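You operate a simulated robot arm through the tools that you are given. There is no shell and no other tool.

You run a simulated robot arm. Do the job below in one go: nothing can be reset, and whatever is moved stays where it is left.

TASK
Clear the fault on the coil lift and finish the middle tape band.
Fine: STOP clears it; free the lock, jog till the band just closes, then swing the arm out; leave the height and both knobs.

Only the result counts: the job must be done as asked and must still hold three seconds after the hand-in. Knocking over, shifting, dropping, spilling or breaking anything else fails it.

THE ROBOT
A 6-joint arm with a two-finger gripper, fixed in place. Base frame: the origin is at the foot of the arm, x ahead of it, y to its left, z up. Readings come in m, rad, newtons and seconds.
Its first joint turns from -2.897 to 2.897 rad. Payload 2.45 kg.
The tool frame sits at the grasp point between the pads (the TCP): z along the fingers, y along the line on which they close. The tips reach 0.02 m beyond it. The gripper opens to 0.14 m. The gripper's body begins 0.168 m behind the TCP.
Orientation is told as [roll, pitch, yaw] about the base's x, y, z axes, in that order, counted from this pose: with the fingers straight down and closing along the base's y, the tool's x points along the base's -x, its y along +y and its z along -z.

THE INTERFACE
- The arm moves only by the tool apply_moves. Its arguments are lists of equal length, an entry for each row: "rotation": the turn, a rotation vector about the tool's x, y, z in rad, a list of three; "translation": the shift along the tool's x, y, z in m, a list of three; "hand": the opening, from 0 (shut) to 1 (fully open). In form: {"rotation": [[wx, wy, wz], ...], "translation": [[x, y, z], ...], "hand": [hand, ...]}. A call has 1 to 20 rows; each row shifts and turns the commanded pose from where the row before left it, along the tool's axes as they then stand. A row lasts 0.2 s, in which the tool goes at most 0.05 m and 0.15 rad; a call with a longer step from one row to the next is refused whole, and so is a gripper value outside its range. A pose out of reach is approached as far as the arm can. The call stops where the force on the tool passes 90 N (or 10 N more than at its start, if that is more) or the arm is blocked; 0.2 s more then pass. Each finger travels about 0.045 m/s and halts on what it meets, pressing with about 24 N; the grip force reading is that of the motor and also rises with nothing between the fingers. The clock runs only during rows and for 0.2 s after the last one: add rows that do not move to give the fingers time. It gives the time, the measured TCP pose, the force on the tool (base axes), the opening and the grip force at its end, in the units of the frame above (readings bear some noise), with the torque about the TCP (base axes, N m) and any sound that the robot's microphone picked up.
- Cameras (640 x 400 px; columns grow to the right, rows downward): "scene" is fixed at [0.2138, -0.6424, 1.4101]; the picture's right is [0.73, -0.69, 0.00], its down [-0.19, -0.20, -0.96] and it looks along [0.66, 0.70, -0.28] (base axes); focal length 320 px, centre (320, 200). "wrist" rides on the gripper at [0.078, 0.011, -0.209] in the tool frame; the picture's right is [-0.14, 0.99, 0.00], its down [-0.92, -0.13, -0.37] and it looks along [-0.36, -0.05, 0.93] (tool axes); focal length 280 px, centre (320, 200). There is no depth. A picture from a camera that has moved, and an enlarged one, comes with that camera's place and axes in the base frame and with its lens. The place of the scene camera against the robot may be out by one fixed shift of up to 0.018 m in any direction.
- get_image(camera): a new picture of that camera. The clock stands still meanwhile.
- inspect(camera, box): a new picture of the part [left, top, right, bottom] of that camera's present view, enlarged. The clock stands still meanwhile.
- sign_off(): hands the job in; it is judged then, once.

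Nothing tells you positions but the pictures and the camera data. Unless the task says otherwise, let go and move clear before handing in.

The tools are called after "Request:" as a command line: name --argument value ..., lists and objects as JSON in quotes. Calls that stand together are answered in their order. apply_moves: Moves the arm, as the interface text tells. Its arguments: {"type":"object","properties":{"rotation":{"type":"array","items":{"type":"array","items":{"type":"number"}}},"translation":{"type":"array","items":{"type":"array","items":{"type":"number"}}},"hand":{"type":"array","items":{"type":"number"}}},"required":["rotation","translation","hand"]} The other tools are called the same way: get_image (camera) takes a picture; inspect (camera, box) takes an enlarged picture of a part of a camera's view; sign_off () hands the job in.

At the start:

```text
t: 0.0
ee_pos: [0.6566, -0.0378, 1.3051]
ee_rot: [0.001, 0.001, 0.001]
ft_force: [0.0, -0.2, 0.3]
wrist_torque: [-0.01, 0.01, -0.02]
opening: 0.1401
grip_force: 0.0
```

scene: 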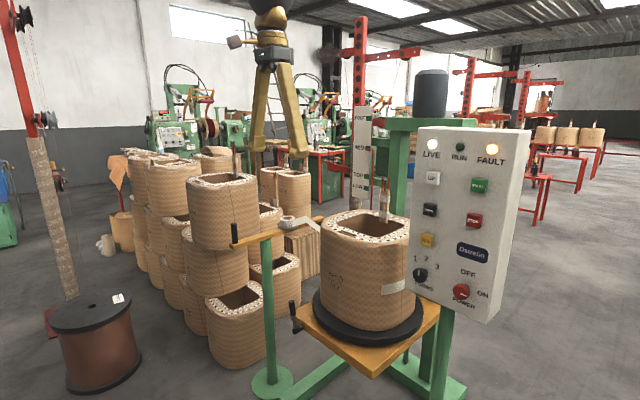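
wrist: 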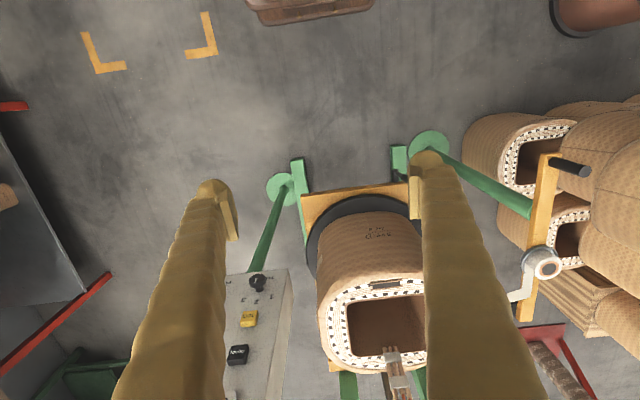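

I see a coil on a turntable on a green lift with a control panel (LIVE and FAULT lit), plus a tape arm on a post and a crank/lock lever by the table. I'll enlarge the details before moving anything.

Request:
inspect --camera "scene" --box '[400, 120, 540, 330]'

Request:
inspect --camera "scene" --box '[220, 180, 440, 400]'

Request:
inspect --camera "scene" --box '[320, 80, 420, 240]'

Request:
inspect --camera "wrist" --box '[200, 130, 460, 400]'

Request:
inspect --camera "wrist" --box '[400, 120, 640, 340]'

```text
1.90 times, centred on (470, 225) of scene
camera zoom: at [0.2138, -0.6424, 1.4101], right [0.73, -0.69, 0.0], down [-0.19, -0.2, -0.96], along [0.66, 0.7, -0.28], focal length 609 px, centre (34, 152)
```

zoom: 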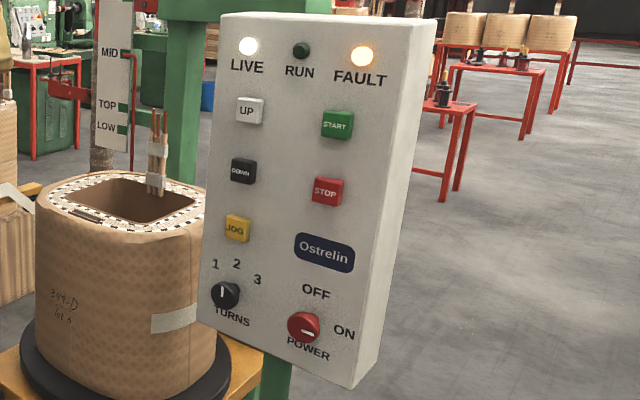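

```text
1.82 times, centred on (330, 290) of scene
camera zoom: at [0.2138, -0.6424, 1.4101], right [0.73, -0.69, 0.0], down [-0.19, -0.2, -0.96], along [0.66, 0.7, -0.28], focal length 582 px, centre (302, 36)
```

zoom: 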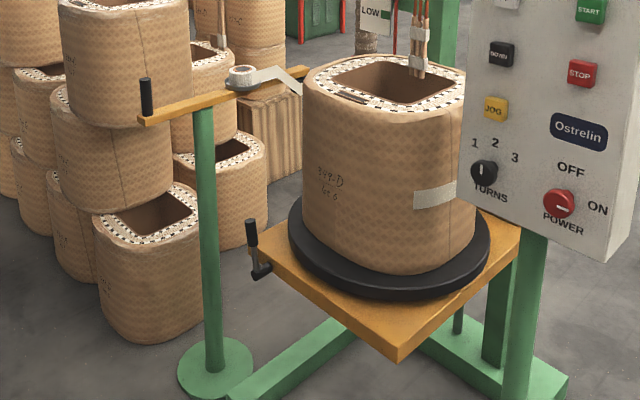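

```text
2.50 times, centred on (370, 160) of scene
camera zoom: at [0.2138, -0.6424, 1.4101], right [0.73, -0.69, 0.0], down [-0.19, -0.2, -0.96], along [0.66, 0.7, -0.28], focal length 800 px, centre (195, 300)
```

zoom: 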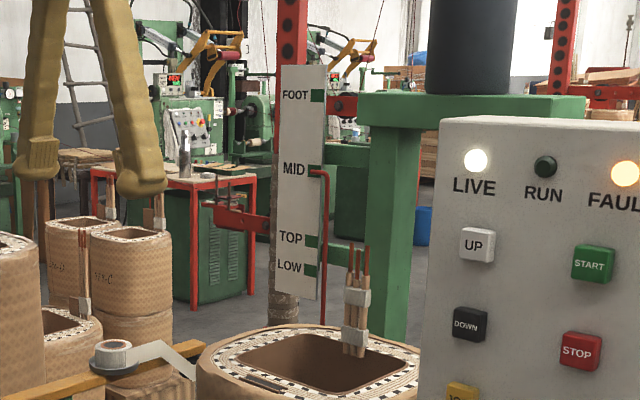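

```text
1.48 times, centred on (330, 265) of wrist
camera zoom: at [0.5767, -0.0265, 1.5136], right [0.14, 0.99, 0.0], down [0.92, -0.13, 0.37], along [0.36, -0.05, -0.93], focal length 415 px, centre (305, 104)
```

zoom: 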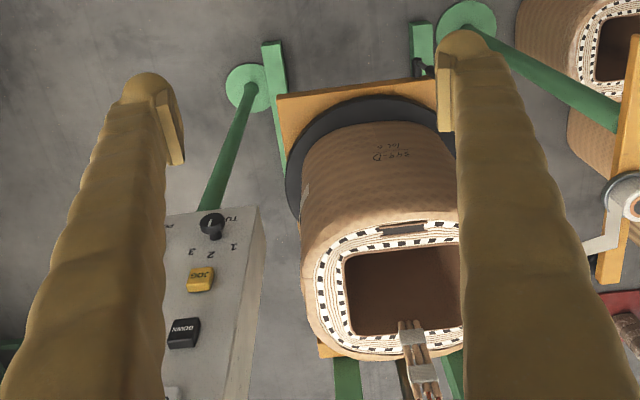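

```text
1.82 times, centred on (520, 230) of wrist
camera zoom: at [0.5767, -0.0265, 1.5136], right [0.14, 0.99, 0.0], down [0.92, -0.13, 0.37], along [0.36, -0.05, -0.93], focal length 510 px, centre (-44, 146)
```

zoom: 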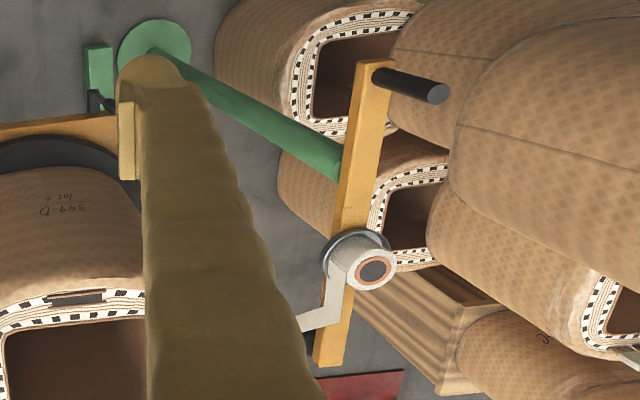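

The coil stands near (1.12, 0.06), the panel faces the robot at about x = 1.01 with STOP near y = -0.36, and the tape arm post is near y = 0.5. I'll move the wrist camera left, staying high, for a better look at the lock lever and the tape arm.

Request:
apply_moves --rotation '[[0, 0, 0], [0, 0, 0], [0, 0, 0], [0, 0, 0], [0, 0, 0], [0, 0, 0], [0, 0, 0]]' --translation '[[0.01, 0.04, 0], [0.01, 0.04, 0], [0.01, 0.04, 0], [0.01, 0.04, 0], [0.01, 0.04, 0], [0.01, 0.04, 0], [0.01, 0.04, 0]]' --hand '[1, 1, 1, 1, 1, 1, 1]'

Request:
get_image --camera "wrist"

Request:
get_image --camera "scene"

```text
t: 1.6
ee_pos: [0.5873, 0.2402, 1.3062]
ee_rot: [0.0, 0.001, 0.001]
ft_force: [-0.7, 0.0, 0.2]
wrist_torque: [0.01, -0.04, 0.01]
opening: 0.1403
grip_force: 0.1
```

```text
taken
camera wrist: at [0.5062, 0.252, 1.5144], right [0.14, 0.99, 0.0], down [0.92, -0.13, 0.37], along [0.36, -0.05, -0.93], focal length 280 px, centre (320, 200)
```

wrist: 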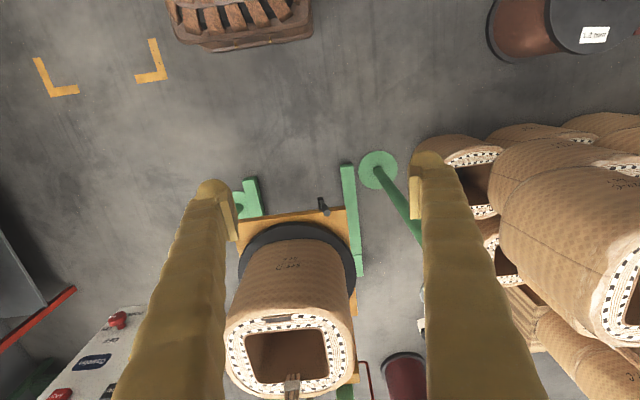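

```text
taken
```

scene: 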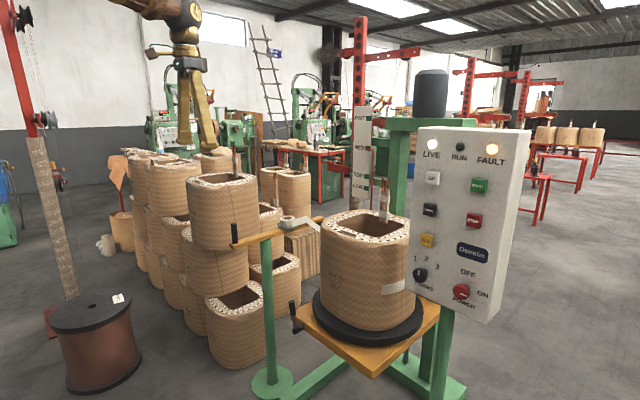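

The lock lever shows at the near-left edge of the yellow platform. I'll enlarge it.

Request:
inspect --camera "wrist" --box '[290, 180, 370, 240]'

Request:
inspect --camera "scene" --box '[270, 280, 350, 350]'

Request:
inspect --camera "scene" --box '[220, 190, 340, 280]'

Request:
inspect --camera "wrist" --box '[220, 220, 380, 400]'

Request:
inspect --camera "scene" --box '[310, 190, 430, 330]'

```text
6.67 times, centred on (330, 210) of wrist
camera zoom: at [0.5062, 0.252, 1.5144], right [0.14, 0.99, 0.0], down [0.92, -0.13, 0.37], along [0.36, -0.05, -0.93], focal length 1869 px, centre (253, 133)
```

zoom: 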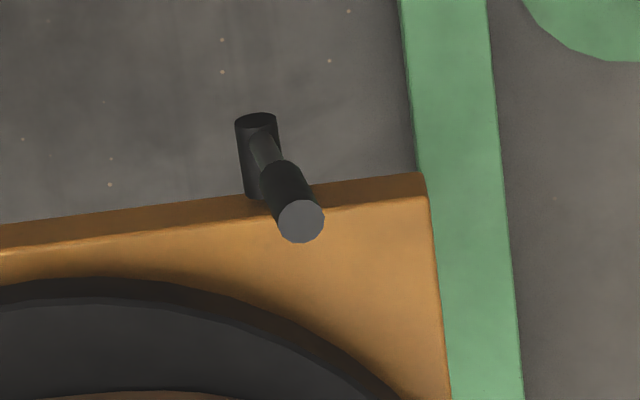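

```text
5.71 times, centred on (310, 315) of scene
camera zoom: at [0.2138, -0.6424, 1.4101], right [0.73, -0.69, 0.0], down [-0.19, -0.2, -0.96], along [0.66, 0.7, -0.28], focal length 1828 px, centre (377, -457)
```

zoom: 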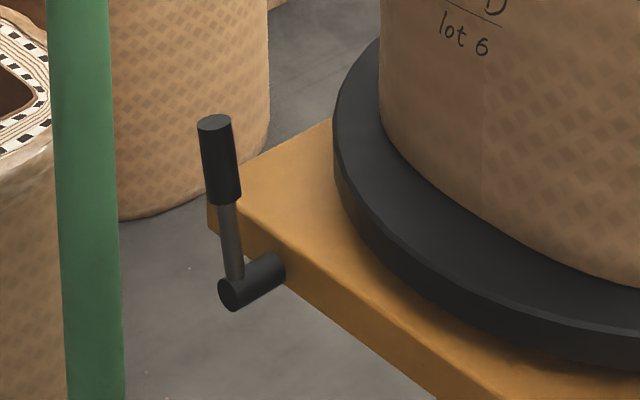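

```text
4.44 times, centred on (280, 235) of scene
camera zoom: at [0.2138, -0.6424, 1.4101], right [0.73, -0.69, 0.0], down [-0.19, -0.2, -0.96], along [0.66, 0.7, -0.28], focal length 1422 px, centre (498, 44)
```

zoom: 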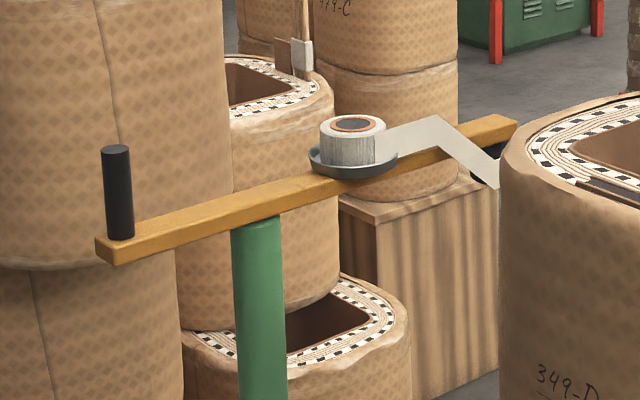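

```text
2.22 times, centred on (300, 310) of wrist
camera zoom: at [0.5062, 0.252, 1.5144], right [0.14, 0.99, 0.0], down [0.92, -0.13, 0.37], along [0.36, -0.05, -0.93], focal length 623 px, centre (364, -44)
```

zoom: 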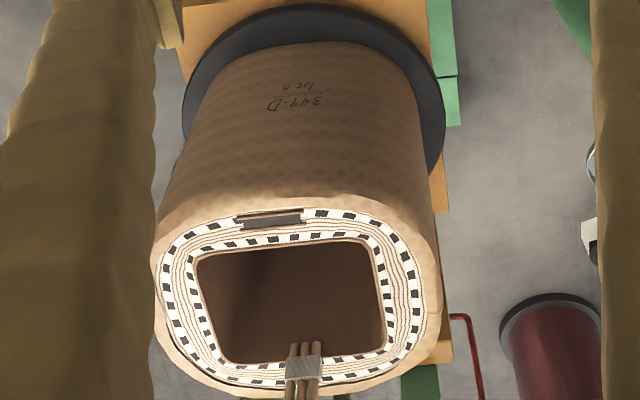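

```text
2.86 times, centred on (370, 260) of scene
camera zoom: at [0.2138, -0.6424, 1.4101], right [0.73, -0.69, 0.0], down [-0.19, -0.2, -0.96], along [0.66, 0.7, -0.28], focal length 914 px, centre (177, 29)
```

zoom: 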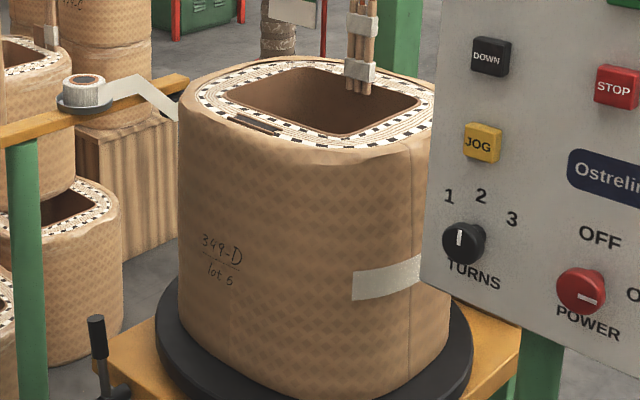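

The lock lever is upright at about (0.877, 0.22, 0.56 to 0.69), pivoting on a shaft that points toward the robot. The bar runs along x at y ≈ 0.5, pivoting on the post. First job is STOP, so I'll carry the hand in front of the panel, well back from it, with the fingers shut.

Request:
apply_moves --rotation '[[0, 0, 0], [0, 0, 0], [0, 0, 0], [0, 0, 0], [0, 0, 0], [0, 0, 0], [0, 0, 0], [0, 0, 0], [0, 0, 0], [0, 0, 0], [0, 0, 0], [0, 0, 0], [0, 0, 0], [0, 0, 0]]' --translation '[[0, -0.04, 0.01], [0, -0.04, 0.01], [0, -0.04, 0.01], [0, -0.04, 0.01], [0, -0.04, 0.01], [0, -0.04, 0.01], [0, -0.04, 0.01], [0, -0.04, 0.01], [0, -0.04, 0.01], [0, -0.04, 0.01], [0, -0.04, 0.01], [0, -0.04, 0.01], [0, -0.04, 0.01], [0, -0.04, 0.01]]' --hand '[0, 0, 0, 0, 0, 0, 0, 0, 0, 0, 0, 0, 0, 0]'

Request:
apply_moves --rotation '[[0, -0.1428, 0], [0, -0.1428, 0], [0, -0.1428, 0], [0, -0.1428, 0], [0, -0.1428, 0], [0, -0.1428, 0], [0, -0.1428, 0], [0, -0.1428, 0], [0, -0.1428, 0], [0, -0.1428, 0], [0, -0.1428, 0]]' --translation '[[0, 0, 0], [0, 0, 0], [0, 0, 0], [0, 0, 0], [0, 0, 0], [0, 0, 0], [0, 0, 0], [0, 0, 0], [0, 0, 0], [0, 0, 0], [0, 0, 0]]' --hand '[0, 0, 0, 0, 0, 0, 0, 0, 0, 0, 0]'

Request:
get_image --camera "wrist"

Request:
get_image --camera "scene"

```text
t: 4.6
ee_pos: [0.5852, -0.3204, 1.1654]
ee_rot: [0.0, -0.001, -0.002]
ft_force: [-1.0, -0.3, 0.7]
wrist_torque: [-0.01, 0.0, -0.02]
opening: 0.0
grip_force: 23.9
```

```text
t: 7.0
ee_pos: [0.5896, -0.3245, 1.1703]
ee_rot: [-1.593, -1.569, 1.595]
ft_force: [0.2, 0.2, 1.1]
wrist_torque: [0.01, -0.02, -0.03]
opening: 0.0001
grip_force: 23.9
out of reach, approached as far as the arm can: row 11
```

```text
taken
camera wrist: at [0.3794, -0.3127, 1.091], right [0.0, 0.99, 0.14], down [-0.37, -0.13, 0.92], along [0.93, -0.05, 0.37], focal length 280 px, centre (320, 200)
```

wrist: 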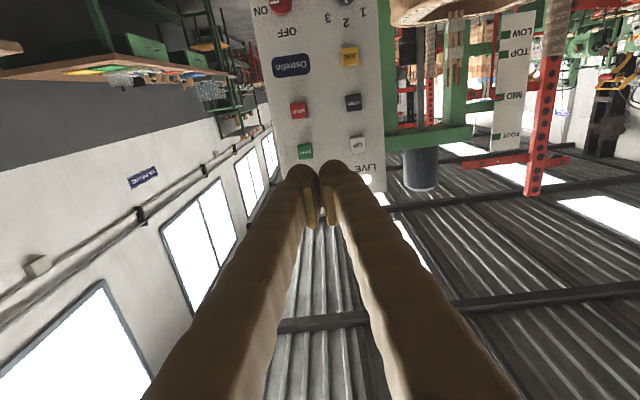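

```text
taken
```

scene: 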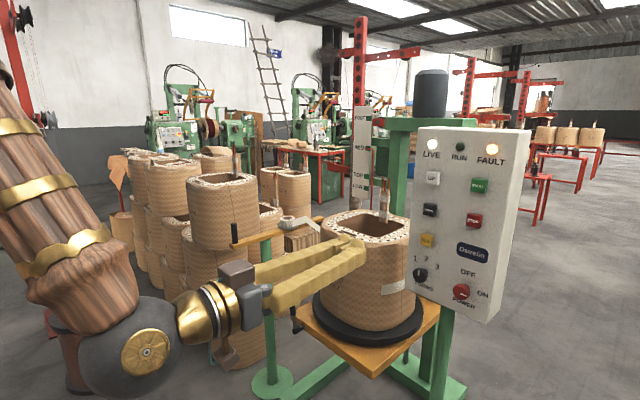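

The tool now points at the panel and the pictures put STOP near (1.01, -0.362, 1.13) and JOG near (1.01, -0.244, 1.04). I'll approach STOP and stop a few centimetres short to check alignment.

Request:
apply_moves --rotation '[[0, 0, 0], [0, 0, 0], [0, 0, 0], [0, 0, 0], [0, 0, 0], [0, 0, 0], [0, 0, 0], [0, 0, 0], [0, 0, 0]]' --translation '[[0.0042, -0.0042, 0.038], [0.0042, -0.0042, 0.038], [0.0042, -0.0042, 0.038], [0.0042, -0.0042, 0.038], [0.0042, -0.0042, 0.038], [0.0042, -0.0042, 0.038], [0.0042, -0.0042, 0.038], [0.0042, -0.0042, 0.038], [0.0042, -0.0042, 0.038]]' --hand '[0, 0, 0, 0, 0, 0, 0, 0, 0]'

Request:
get_image --camera "wrist"

Request:
get_image --camera "scene"

```text
t: 9.0
ee_pos: [0.9358, -0.3632, 1.1339]
ee_rot: [-2.924, -1.572, 2.923]
ft_force: [-1.5, 0.5, 0.5]
wrist_torque: [0.01, 0.03, 0.02]
opening: 0.0005
grip_force: 24.3
```

```text
taken
camera wrist: at [0.7239, -0.3499, 1.0545], right [0.0, 0.99, 0.14], down [-0.37, -0.13, 0.92], along [0.93, -0.05, 0.37], focal length 280 px, centre (320, 200)
```

wrist: 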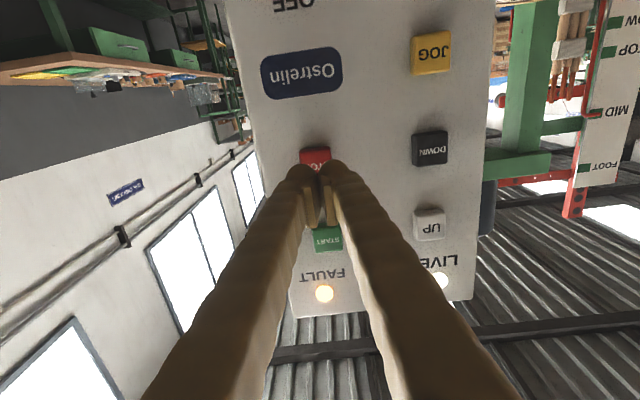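

```text
taken
```

scene: 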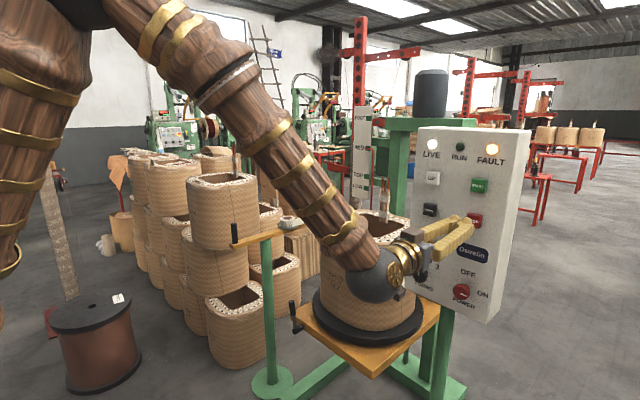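

Fingers line up with STOP, which sits about 5 cm ahead of the tips. I'll ease in with small steps and watch the force.

Request:
apply_moves --rotation '[[0, 0, 0], [0, 0, 0], [0, 0, 0], [0, 0, 0], [0, 0, 0]]' --translation '[[0, 0, 0.01], [0, 0, 0.01], [0, 0, 0.01], [0, 0, 0.008], [0, 0, 0.004]]' --hand '[0, 0, 0, 0, 0]'

Request:
inspect --camera "scene" --box '[400, 120, 540, 330]'

```text
t: 10.2
ee_pos: [0.9759, -0.3622, 1.1318]
ee_rot: [0.064, -1.569, -0.067]
ft_force: [0.4, -0.1, -0.5]
wrist_torque: [-0.02, -0.03, 0.01]
opening: 0.0001
grip_force: 24.0
```

```text
1.90 times, centred on (470, 225) of scene
camera zoom: at [0.2138, -0.6424, 1.4101], right [0.73, -0.69, 0.0], down [-0.19, -0.2, -0.96], along [0.66, 0.7, -0.28], focal length 609 px, centre (34, 152)
```

zoom: 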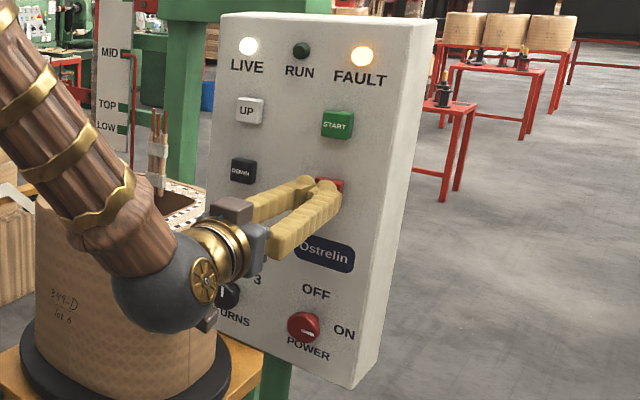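

Tips at about x = 0.996, right in front of STOP with no contact yet. I'll press on in 3 mm steps.

Request:
apply_moves --rotation '[[0, 0, 0], [0, 0, 0], [0, 0, 0]]' --translation '[[0, 0, 0.003], [0, 0, 0.003], [0, 0, 0.003]]' --hand '[0, 0, 0]'

Request:
inspect --camera "scene" --box '[400, 120, 540, 330]'

```text
t: 11.0
ee_pos: [0.984, -0.3616, 1.1313]
ee_rot: [0.221, -1.571, -0.22]
ft_force: [0.2, -0.2, 0.5]
wrist_torque: [0.0, 0.01, -0.02]
opening: 0.0001
grip_force: 24.1
```

```text
1.90 times, centred on (470, 225) of scene
camera zoom: at [0.2138, -0.6424, 1.4101], right [0.73, -0.69, 0.0], down [-0.19, -0.2, -0.96], along [0.66, 0.7, -0.28], focal length 609 px, centre (34, 152)
```

zoom: 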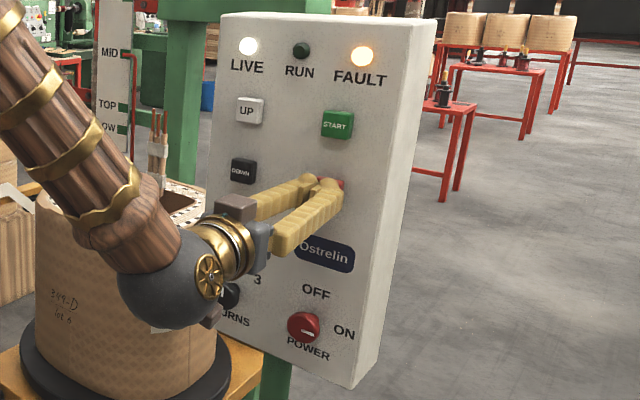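

Request:
apply_moves --rotation '[[0, 0, 0], [0, 0, 0], [0, 0, 0]]' --translation '[[0, 0, 0.003], [0, 0, 0.003], [0, 0, 0.003]]' --hand '[0, 0, 0]'

Request:
inspect --camera "scene" --box '[400, 120, 540, 330]'

```text
t: 11.8
ee_pos: [0.9922, -0.362, 1.1316]
ee_rot: [-0.573, -1.572, 0.572]
ft_force: [-0.6, -0.8, -0.3]
wrist_torque: [0.0, -0.01, 0.02]
opening: 0.0001
grip_force: 24.1
```

```text
1.90 times, centred on (470, 225) of scene
camera zoom: at [0.2138, -0.6424, 1.4101], right [0.73, -0.69, 0.0], down [-0.19, -0.2, -0.96], along [0.66, 0.7, -0.28], focal length 609 px, centre (34, 152)
```

zoom: 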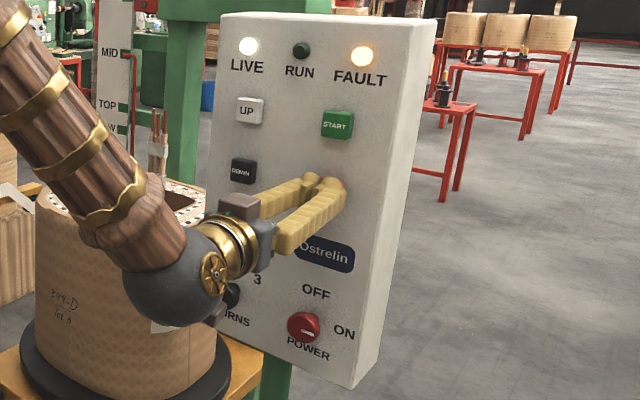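

Request:
apply_moves --rotation '[[0, 0, 0], [0, 0, 0], [0, 0, 0]]' --translation '[[0, 0, 0.003], [0, 0, 0.002], [0, 0, 0]]' --hand '[0, 0, 0]'

Request:
inspect --camera "scene" --box '[400, 120, 540, 330]'

Request:
get_image --camera "wrist"

```text
t: 12.6
ee_pos: [0.9982, -0.3622, 1.1327]
ee_rot: [-0.898, -1.571, 0.898]
ft_force: [-2.9, 0.2, 1.8]
wrist_torque: [0.03, -0.01, -0.01]
opening: 0.0059
grip_force: 29.5
heard: click
```

```text
1.90 times, centred on (470, 225) of scene
camera zoom: at [0.2138, -0.6424, 1.4101], right [0.73, -0.69, 0.0], down [-0.19, -0.2, -0.96], along [0.66, 0.7, -0.28], focal length 609 px, centre (34, 152)
```

zoom: 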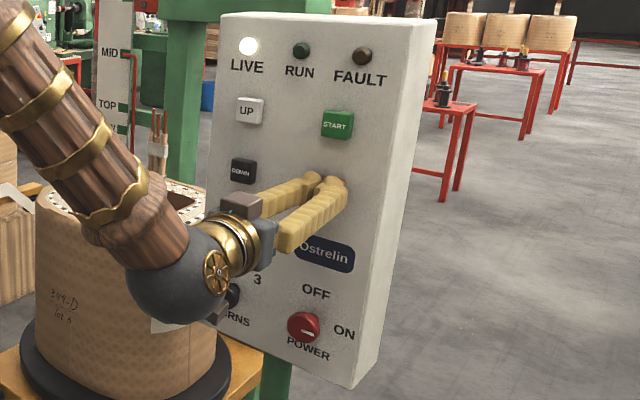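

```text
taken
camera wrist: at [0.7862, -0.3495, 1.0522], right [0.0, 0.99, 0.14], down [-0.37, -0.13, 0.92], along [0.93, -0.05, 0.36], focal length 280 px, centre (320, 200)
```

wrist: 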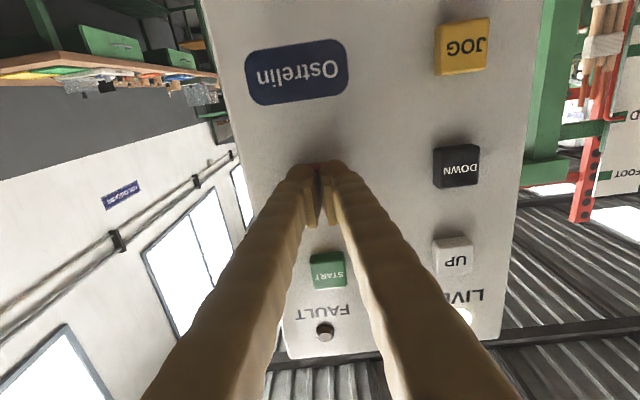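

A click was heard and the FAULT lamp is out, so STOP did its job. I'll back straight off and then carry the hand, still horizontal and well in front of everything, toward the lock lever.

Request:
apply_moves --rotation '[[0, 0, 0], [0, 0, 0], [0, 0, 0], [0, 0, 0], [0, 0, 0], [0, 0, 0], [0, 0, 0], [0, 0, 0]]' --translation '[[0, 0, -0.02], [0, 0, -0.04], [0, 0, -0.045], [0, 0, -0.045], [0, 0, -0.045], [0, 0, -0.045], [0, 0, -0.045], [0, 0, -0.045]]' --hand '[0, 0, 0, 0, 0, 0, 0, 0]'

Request:
get_image --camera "scene"

```text
t: 14.4
ee_pos: [0.6683, -0.3575, 1.1292]
ee_rot: [0.142, -1.571, -0.142]
ft_force: [-0.7, -0.1, 0.1]
wrist_torque: [-0.01, 0.01, -0.03]
opening: 0.0002
grip_force: 29.0
```

```text
taken
```

scene: 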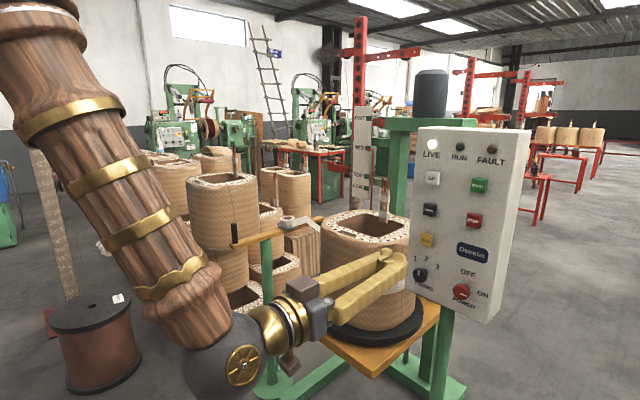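

Request:
apply_moves --rotation '[[0, 0, 0], [0, 0, 0], [0, 0, 0], [0, 0, 0], [0, 0, 0], [0, 0, 0], [0, 0, 0], [0, 0, 0], [0, 0, 0], [0, 0, 0], [0, 0, 0], [0, 0, 0], [0, 0, 0], [0, 0, 0], [0, 0, 0]]' --translation '[[0.0267, 0.038, 0], [0.0267, 0.038, 0], [0.0267, 0.038, 0], [0.0267, 0.038, 0], [0.0267, 0.038, 0], [0.0267, 0.038, 0], [0.0267, 0.038, 0], [0.0267, 0.038, 0], [0.0267, 0.038, 0], [0.0267, 0.038, 0], [0.0267, 0.038, 0], [0.0267, 0.038, 0], [0.0267, 0.038, 0], [0.0267, 0.038, 0], [0.0267, 0.038, 0]]' --hand '[0, 0, 0, 0, 0, 0, 0, 0, 0, 0, 0, 0, 0, 0, 0]'

Request:
get_image --camera "wrist"

Request:
get_image --camera "scene"

```text
t: 17.6
ee_pos: [0.8042, -0.0337, 0.9121]
ee_rot: [1.33, -1.422, -1.207]
ft_force: [-0.1, 0.6, 0.5]
wrist_torque: [-0.02, 0.0, 0.01]
opening: 0.0
grip_force: 29.5
out of reach, approached as far as the arm can: row 2, 3, 4, 5, 6, 7, 8, 9, 10, 11, 12, 13, 14, 15
```

```text
taken
camera wrist: at [0.5895, -0.037, 0.8414], right [-0.11, 0.95, 0.28], down [-0.3, -0.3, 0.91], along [0.95, 0.02, 0.32], focal length 280 px, centre (320, 200)
```

wrist: 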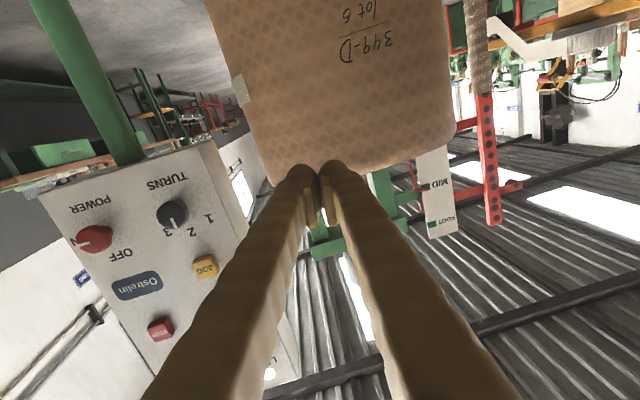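

```text
taken
```

scene: 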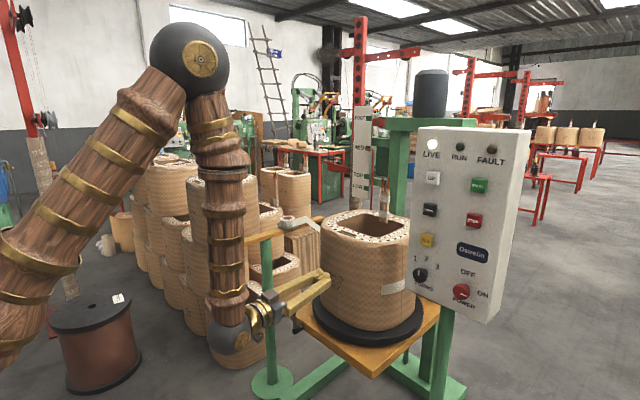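

The arm ran into its inner reach limit with the tool horizontal and low, so the pose is off but clear of everything. I'll turn the fingers back toward pointing down in small steps here, well in front of the coil.

Request:
apply_moves --rotation '[[0, 0, 0]]' --translation '[[0, 0, -0.01]]' --hand '[0]'

```text
t: 18.0
ee_pos: [0.8045, -0.0489, 0.9166]
ee_rot: [1.326, -1.426, -1.222]
ft_force: [0.4, 0.2, 0.3]
wrist_torque: [0.01, 0.0, 0.01]
opening: 0.0002
grip_force: 29.6
out of reach, approached as far as the arm can: row 1
```

Request:
apply_moves --rotation '[[0, 0.1, 0], [0, 0.1, 0], [0, 0.1, 0], [0, 0.1, 0]]' --translation '[[0, 0, 0], [0, 0, 0], [0, 0, 0], [0, 0, 0]]' --hand '[0, 0, 0, 0]'

Request:
get_image --camera "wrist"

Request:
get_image --camera "scene"

```text
t: 19.0
ee_pos: [0.803, -0.0477, 0.918]
ee_rot: [0.283, -1.121, -0.177]
ft_force: [0.2, 0.5, -0.6]
wrist_torque: [-0.04, 0.03, -0.01]
opening: 0.0
grip_force: 29.3
```

```text
taken
camera wrist: at [0.5792, -0.056, 0.9355], right [-0.02, 0.97, 0.24], down [0.07, -0.24, 0.97], along [1.0, 0.04, -0.07], focal length 280 px, centre (320, 200)
```

wrist: 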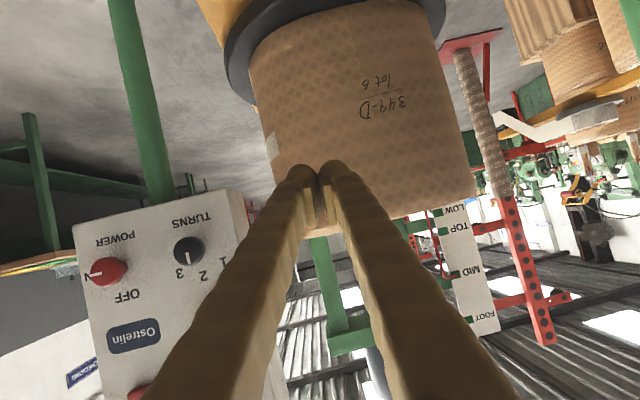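

```text
taken
```

scene: 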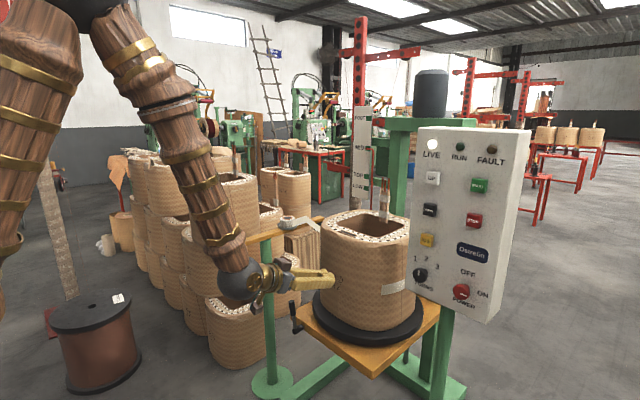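

The commanded pose restarts from where the arm really is, so I can recover cleanly. Now I'll turn to a fingers-down pose tilted slightly forward and square up the roll.

Request:
apply_moves --rotation '[[0.02455, 0.1385, -0.0036], [0.02455, 0.1385, -0.0036], [0.02455, 0.1385, -0.0036], [0.02455, 0.1385, -0.0036], [0.02455, 0.1385, -0.0036], [0.02455, 0.1385, -0.0036]]' --translation '[[0, 0, -0.005], [0, 0, -0.005], [0, 0, -0.005], [0, 0, 0], [0, 0, 0], [0, 0, 0]]' --hand '[0, 0, 0, 0, 0, 0]'

Request:
get_image --camera "wrist"

Request:
get_image --camera "scene"

```text
t: 20.6
ee_pos: [0.8297, 0.0299, 0.9562]
ee_rot: [0.347, -0.483, -0.182]
ft_force: [0.3, -0.5, 0.6]
wrist_torque: [-0.01, 0.0, 0.02]
opening: 0.0
grip_force: 29.6
out of reach, approached as far as the arm can: row 4, 5
stopped in row 6: the arm was blocked; the commanded pose is now the measured one
```

```text
taken
camera wrist: at [0.657, 0.0002, 1.0967], right [0.13, 0.92, 0.36], down [0.62, -0.36, 0.7], along [0.77, 0.13, -0.62], focal length 280 px, centre (320, 200)
```

wrist: 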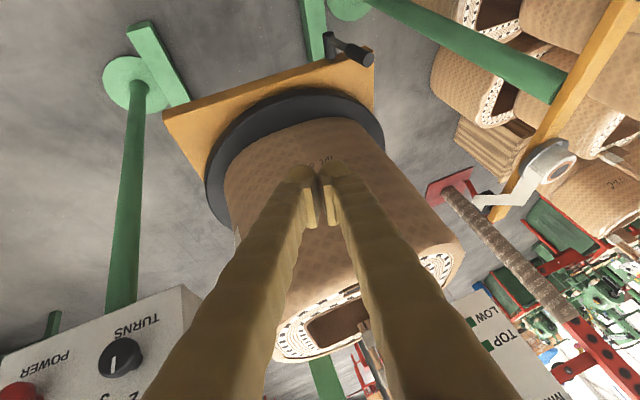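

```text
taken
```

scene: 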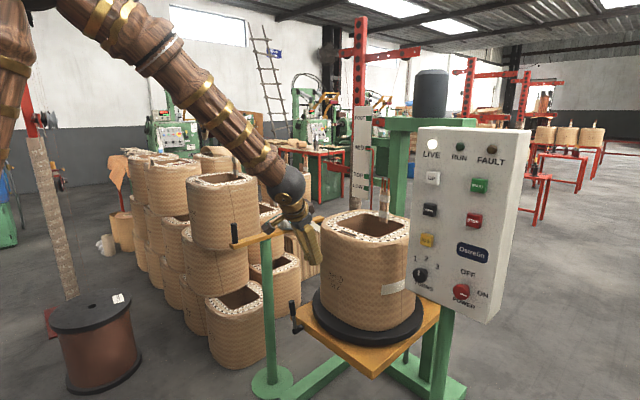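

The arm hit a joint limit in that low, close posture but touched nothing. I'll back up and away first, then level the tool where there's more room.

Request:
apply_moves --rotation '[[0, 0, 0], [0, 0, 0], [0, 0, 0], [0, 0, 0], [0, 0, 0], [0, 0, 0]]' --translation '[[0.0063, 0.0097, -0.04], [0.0063, 0.0097, -0.04], [0.0063, 0.0097, -0.04], [0.0063, 0.0097, -0.04], [0.0063, 0.0097, -0.04], [0.0063, 0.0097, -0.04]]' --hand '[0, 0, 0, 0, 0, 0]'

Request:
get_image --camera "scene"

```text
t: 22.0
ee_pos: [0.6782, 0.0272, 1.1559]
ee_rot: [0.347, -0.481, -0.183]
ft_force: [0.0, 0.7, 0.0]
wrist_torque: [0.02, -0.02, 0.01]
opening: 0.0
grip_force: 29.8
```

```text
taken
```

scene: 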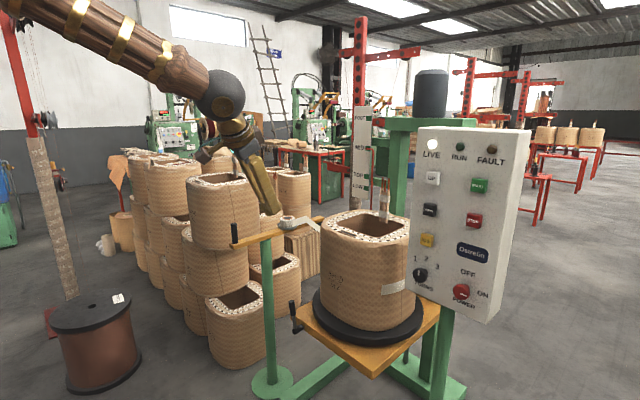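

Request:
apply_moves --rotation '[[0.0919, 0.0698, -0.0449], [0.0919, 0.0698, -0.0449], [0.0919, 0.0698, -0.0449]]' --translation '[[0, 0, 0], [0, 0, 0], [0, 0, 0]]' --hand '[0, 0, 0]'

Request:
get_image --camera "wrist"

```text
t: 22.8
ee_pos: [0.6791, 0.0288, 1.1576]
ee_rot: [0.0, -0.298, -0.001]
ft_force: [0.7, -0.3, 0.6]
wrist_torque: [0.01, 0.0, 0.02]
opening: 0.0002
grip_force: 29.3
```

```text
taken
camera wrist: at [0.5407, 0.0418, 1.3319], right [0.13, 0.99, 0.04], down [0.77, -0.13, 0.62], along [0.62, -0.05, -0.78], focal length 280 px, centre (320, 200)
```

wrist: 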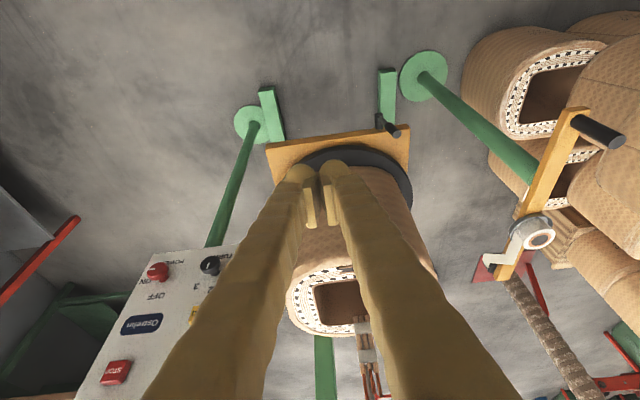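

Request:
apply_moves --rotation '[[0, 0, 0], [0, 0, 0], [0, 0, 0], [0, 0, 0], [0, 0, 0], [0, 0, 0], [0, 0, 0]]' --translation '[[-0.0011, 0.0314, 0.0303], [-0.0011, 0.0314, 0.0303], [-0.0011, 0.0314, 0.0303], [-0.0011, 0.0314, 0.0303], [-0.0011, 0.0314, 0.0303], [-0.0011, 0.0314, 0.0303], [-0.0011, 0.0314, 0.0303]]' --hand '[1, 1, 1, 1, 1, 1, 1]'

Request:
get_image --camera "wrist"

Request:
get_image --camera "scene"

```text
t: 24.4
ee_pos: [0.7508, 0.2541, 0.9589]
ee_rot: [0.002, -0.3, -0.002]
ft_force: [0.5, -0.1, 0.8]
wrist_torque: [-0.01, -0.01, -0.01]
opening: 0.1403
grip_force: 0.0
```

```text
taken
camera wrist: at [0.6131, 0.2667, 1.1337], right [0.13, 0.99, 0.04], down [0.77, -0.13, 0.62], along [0.62, -0.05, -0.78], focal length 280 px, centre (320, 200)
```

wrist: 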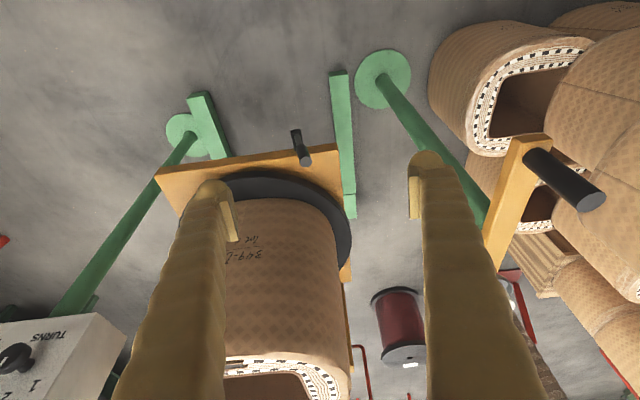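

```text
taken
```

scene: 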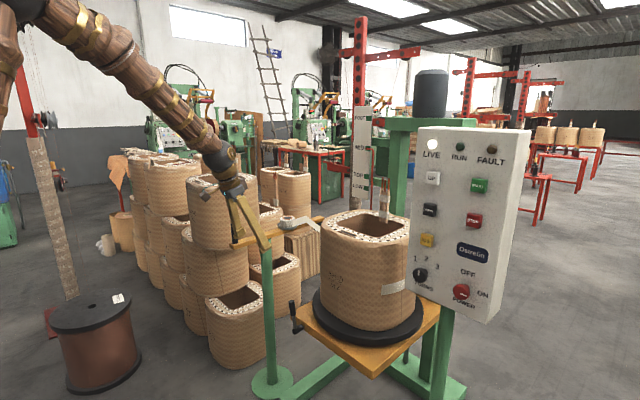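

Request:
inspect --camera "wrist" --box '[260, 110, 360, 190]'

Request:
inspect --camera "wrist" --box '[430, 100, 640, 300]'

```text
5.00 times, centred on (310, 150) of wrist
camera zoom: at [0.6131, 0.2667, 1.1337], right [0.13, 0.99, 0.04], down [0.77, -0.13, 0.62], along [0.62, -0.05, -0.78], focal length 1402 px, centre (370, 450)
```

zoom: 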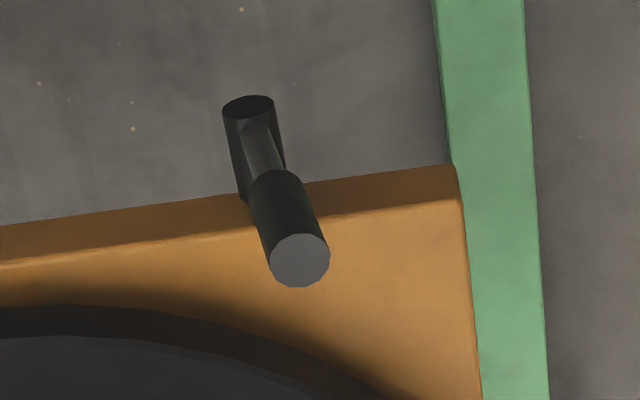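

```text
2.00 times, centred on (535, 200) of wrist
camera zoom: at [0.6131, 0.2667, 1.1337], right [0.13, 0.99, 0.04], down [0.77, -0.13, 0.62], along [0.62, -0.05, -0.78], focal length 561 px, centre (-110, 200)
```

zoom: 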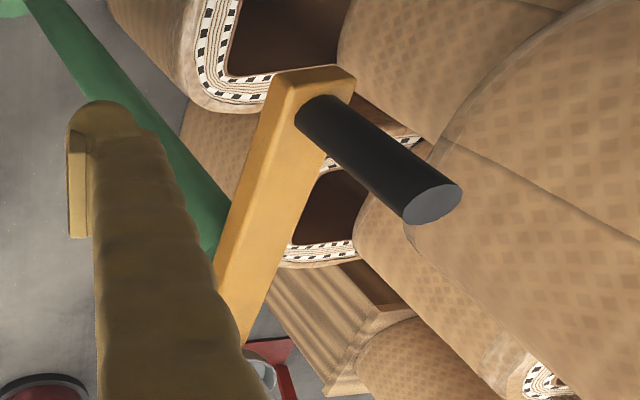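

The handle top is at about (0.875, 0.225, 0.688), with its shaft at y ≈ 0.203, z ≈ 0.56. I'll come down with half-open fingers straddling it, stopping just above to check.

Request:
apply_moves --rotation '[[0, 0, 0], [0, 0, 0], [0, 0, 0], [0, 0, 0], [0, 0, 0], [0, 0, 0], [0, 0, 0]]' --translation '[[-0.0034, -0.0042, 0.0364], [-0.0034, -0.0042, 0.0364], [-0.0034, -0.0042, 0.0364], [-0.0034, -0.0042, 0.0364], [-0.0034, -0.0042, 0.0364], [-0.0034, -0.0042, 0.0364], [-0.0034, -0.0042, 0.0364]]' --hand '[0.5, 0.5, 0.5, 0.5, 0.5, 0.5, 0.5]'

Request:
get_image --camera "wrist"

Request:
get_image --camera "scene"

```text
t: 26.0
ee_pos: [0.8491, 0.2203, 0.7214]
ee_rot: [0.0, -0.301, 0.0]
ft_force: [0.0, -0.1, -0.6]
wrist_torque: [0.0, 0.01, -0.01]
opening: 0.0699
grip_force: 0.1
```

```text
taken
camera wrist: at [0.7091, 0.2322, 0.8965], right [0.13, 0.99, 0.04], down [0.77, -0.13, 0.62], along [0.62, -0.05, -0.78], focal length 280 px, centre (320, 200)
```

wrist: 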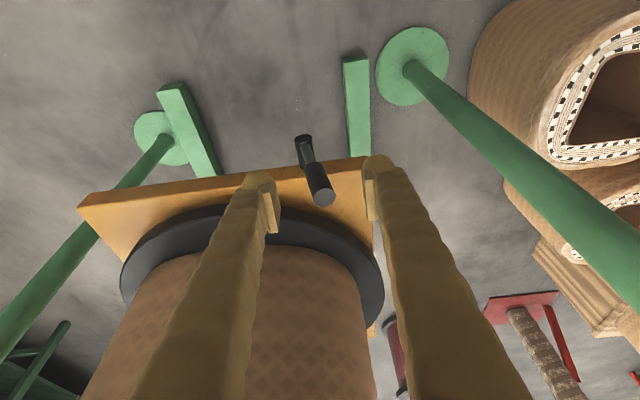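

```text
taken
```

scene: 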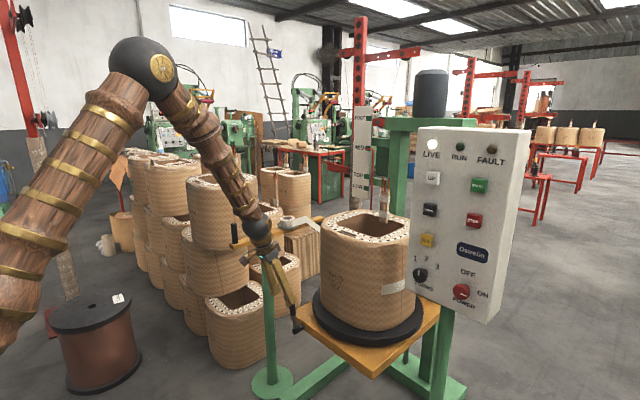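

Handle sits midway between the fingertips. I'll lower so the pads are beside the grip.

Request:
apply_moves --rotation '[[0, 0, 0], [0, 0, 0], [0, 0, 0], [0, 0, 0]]' --translation '[[-0.0015, 0.0005, 0.018], [-0.0015, 0.0005, 0.018], [-0.0015, 0.0005, 0.018], [-0.0015, 0.0005, 0.016]]' --hand '[0.5, 0.5, 0.5, 0.5]'

Request:
get_image --camera "wrist"

Request:
inspect --camera "scene" --box '[240, 250, 360, 370]'

```text
t: 27.0
ee_pos: [0.8757, 0.2218, 0.6544]
ee_rot: [0.001, -0.3, -0.002]
ft_force: [-0.4, 0.0, 0.2]
wrist_torque: [0.03, 0.01, -0.04]
opening: 0.0699
grip_force: 0.1
```

```text
taken
camera wrist: at [0.7361, 0.2344, 0.8292], right [0.13, 0.99, 0.04], down [0.77, -0.13, 0.62], along [0.62, -0.05, -0.78], focal length 280 px, centre (320, 200)
```

wrist: 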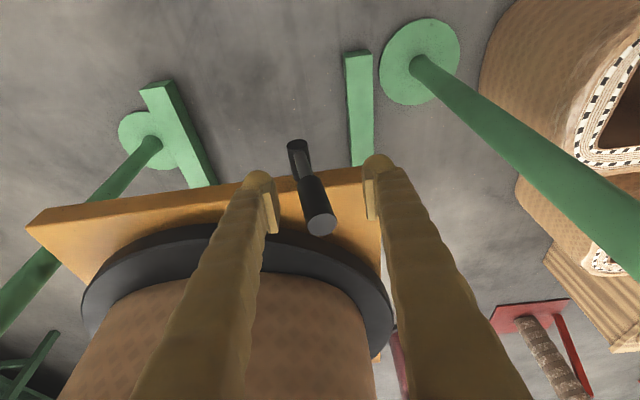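

```text
3.33 times, centred on (300, 310) of scene
camera zoom: at [0.2138, -0.6424, 1.4101], right [0.73, -0.69, 0.0], down [-0.19, -0.2, -0.96], along [0.66, 0.7, -0.28], focal length 1066 px, centre (387, -167)
```

zoom: 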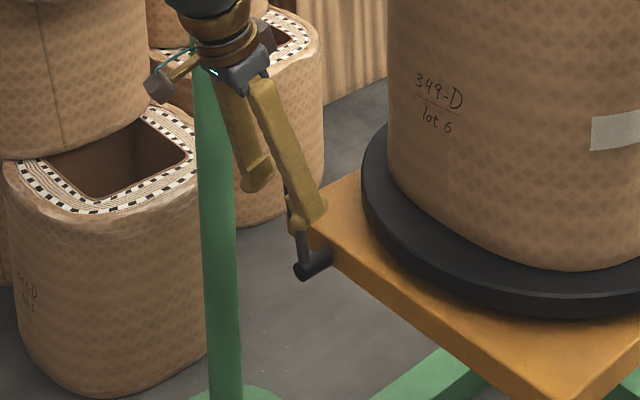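

The fingers straddle the grip. I'll nudge it gently toward -y (toward the panel) first and watch the force to see if it yields.

Request:
apply_moves --rotation '[[0, 0, 0], [0, 0, 0], [0, 0, 0], [0, 0, 0], [0, 0, 0], [0, 0, 0]]' --translation '[[0, -0.01, 0], [0, -0.01, 0], [0, -0.004, 0], [0, -0.003, 0], [0, -0.003, 0], [0, -0.003, 0]]' --hand '[0.5, 0.5, 0.5, 0.5, 0.5, 0.5]'

Request:
get_image --camera "wrist"

```text
t: 28.4
ee_pos: [0.874, 0.1903, 0.6549]
ee_rot: [0.0, -0.3, 0.001]
ft_force: [-0.4, 24.9, -3.3]
wrist_torque: [-0.67, 0.1, 0.3]
opening: 0.0852
grip_force: 11.1
```

```text
taken
camera wrist: at [0.735, 0.2028, 0.8302], right [0.13, 0.99, 0.04], down [0.77, -0.13, 0.62], along [0.62, -0.05, -0.78], focal length 280 px, centre (320, 200)
```

wrist: 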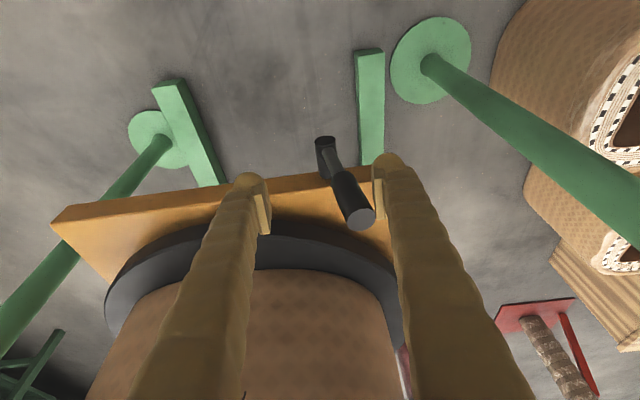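

The lever is against a stop in that direction (about 25 N, no motion). I'll back off and try the other way, toward +y.

Request:
apply_moves --rotation '[[0, 0, 0], [0, 0, 0], [0, 0, 0], [0, 0, 0], [0, 0, 0], [0, 0, 0], [0, 0, 0], [0, 0, 0]]' --translation '[[0, 0.015, 0], [0, 0.015, 0], [0, 0.015, 0], [0, 0.008, 0], [0, 0.004, 0], [0, 0.004, 0], [0, 0.004, 0], [0, 0.004, 0]]' --hand '[0.5, 0.5, 0.5, 0.5, 0.5, 0.5, 0.5, 0.5]'

Request:
get_image --camera "wrist"

```text
t: 30.2
ee_pos: [0.8744, 0.2593, 0.6552]
ee_rot: [0.002, -0.3, 0.0]
ft_force: [-0.8, -1.6, 0.0]
wrist_torque: [0.01, -0.02, 0.01]
opening: 0.0712
grip_force: 0.4
```

```text
taken
camera wrist: at [0.7359, 0.2716, 0.8303], right [0.13, 0.99, 0.04], down [0.77, -0.13, 0.62], along [0.62, -0.05, -0.78], focal length 280 px, centre (320, 200)
```

wrist: 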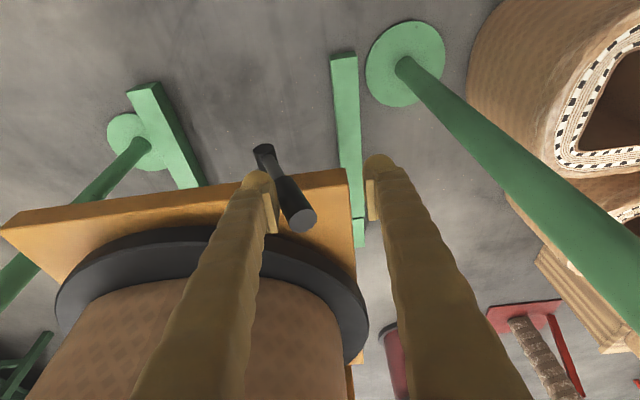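

The lever yields toward +y with very little force. I'll keep pushing along its arc, lowering as it tips over.

Request:
apply_moves --rotation '[[0, 0, 0], [0, 0, 0], [0, 0, 0], [0, 0, 0], [0, 0, 0], [0, 0, 0]]' --translation '[[0.0015, 0.0067, 0.0048], [0.0015, 0.0067, 0.0048], [0.0015, 0.0067, 0.0048], [0.0015, 0.0067, 0.0048], [0.0015, 0.0067, 0.0048], [0.0015, 0.0067, 0.0048]]' --hand '[0.5, 0.5, 0.5, 0.5, 0.5, 0.5]'

Request:
get_image --camera "wrist"

Request:
inspect --camera "scene" --box '[240, 250, 360, 370]'

```text
t: 31.6
ee_pos: [0.874, 0.2979, 0.6255]
ee_rot: [-0.001, -0.301, 0.0]
ft_force: [-0.3, -0.7, 0.4]
wrist_torque: [-0.02, 0.04, -0.01]
opening: 0.0704
grip_force: 0.0
```

```text
taken
camera wrist: at [0.735, 0.3109, 0.8007], right [0.13, 0.99, 0.04], down [0.77, -0.13, 0.62], along [0.62, -0.05, -0.78], focal length 280 px, centre (320, 200)
```

wrist: 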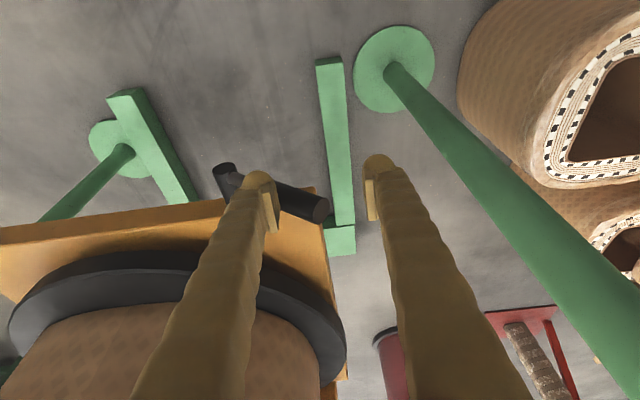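

```text
3.33 times, centred on (300, 310) of scene
camera zoom: at [0.2138, -0.6424, 1.4101], right [0.73, -0.69, 0.0], down [-0.19, -0.2, -0.96], along [0.66, 0.7, -0.28], focal length 1066 px, centre (387, -167)
```

zoom: 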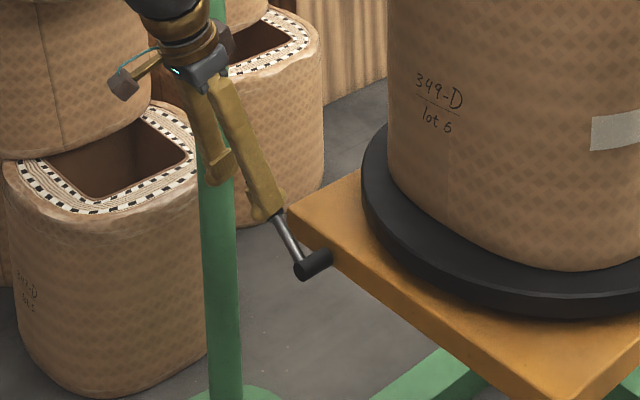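

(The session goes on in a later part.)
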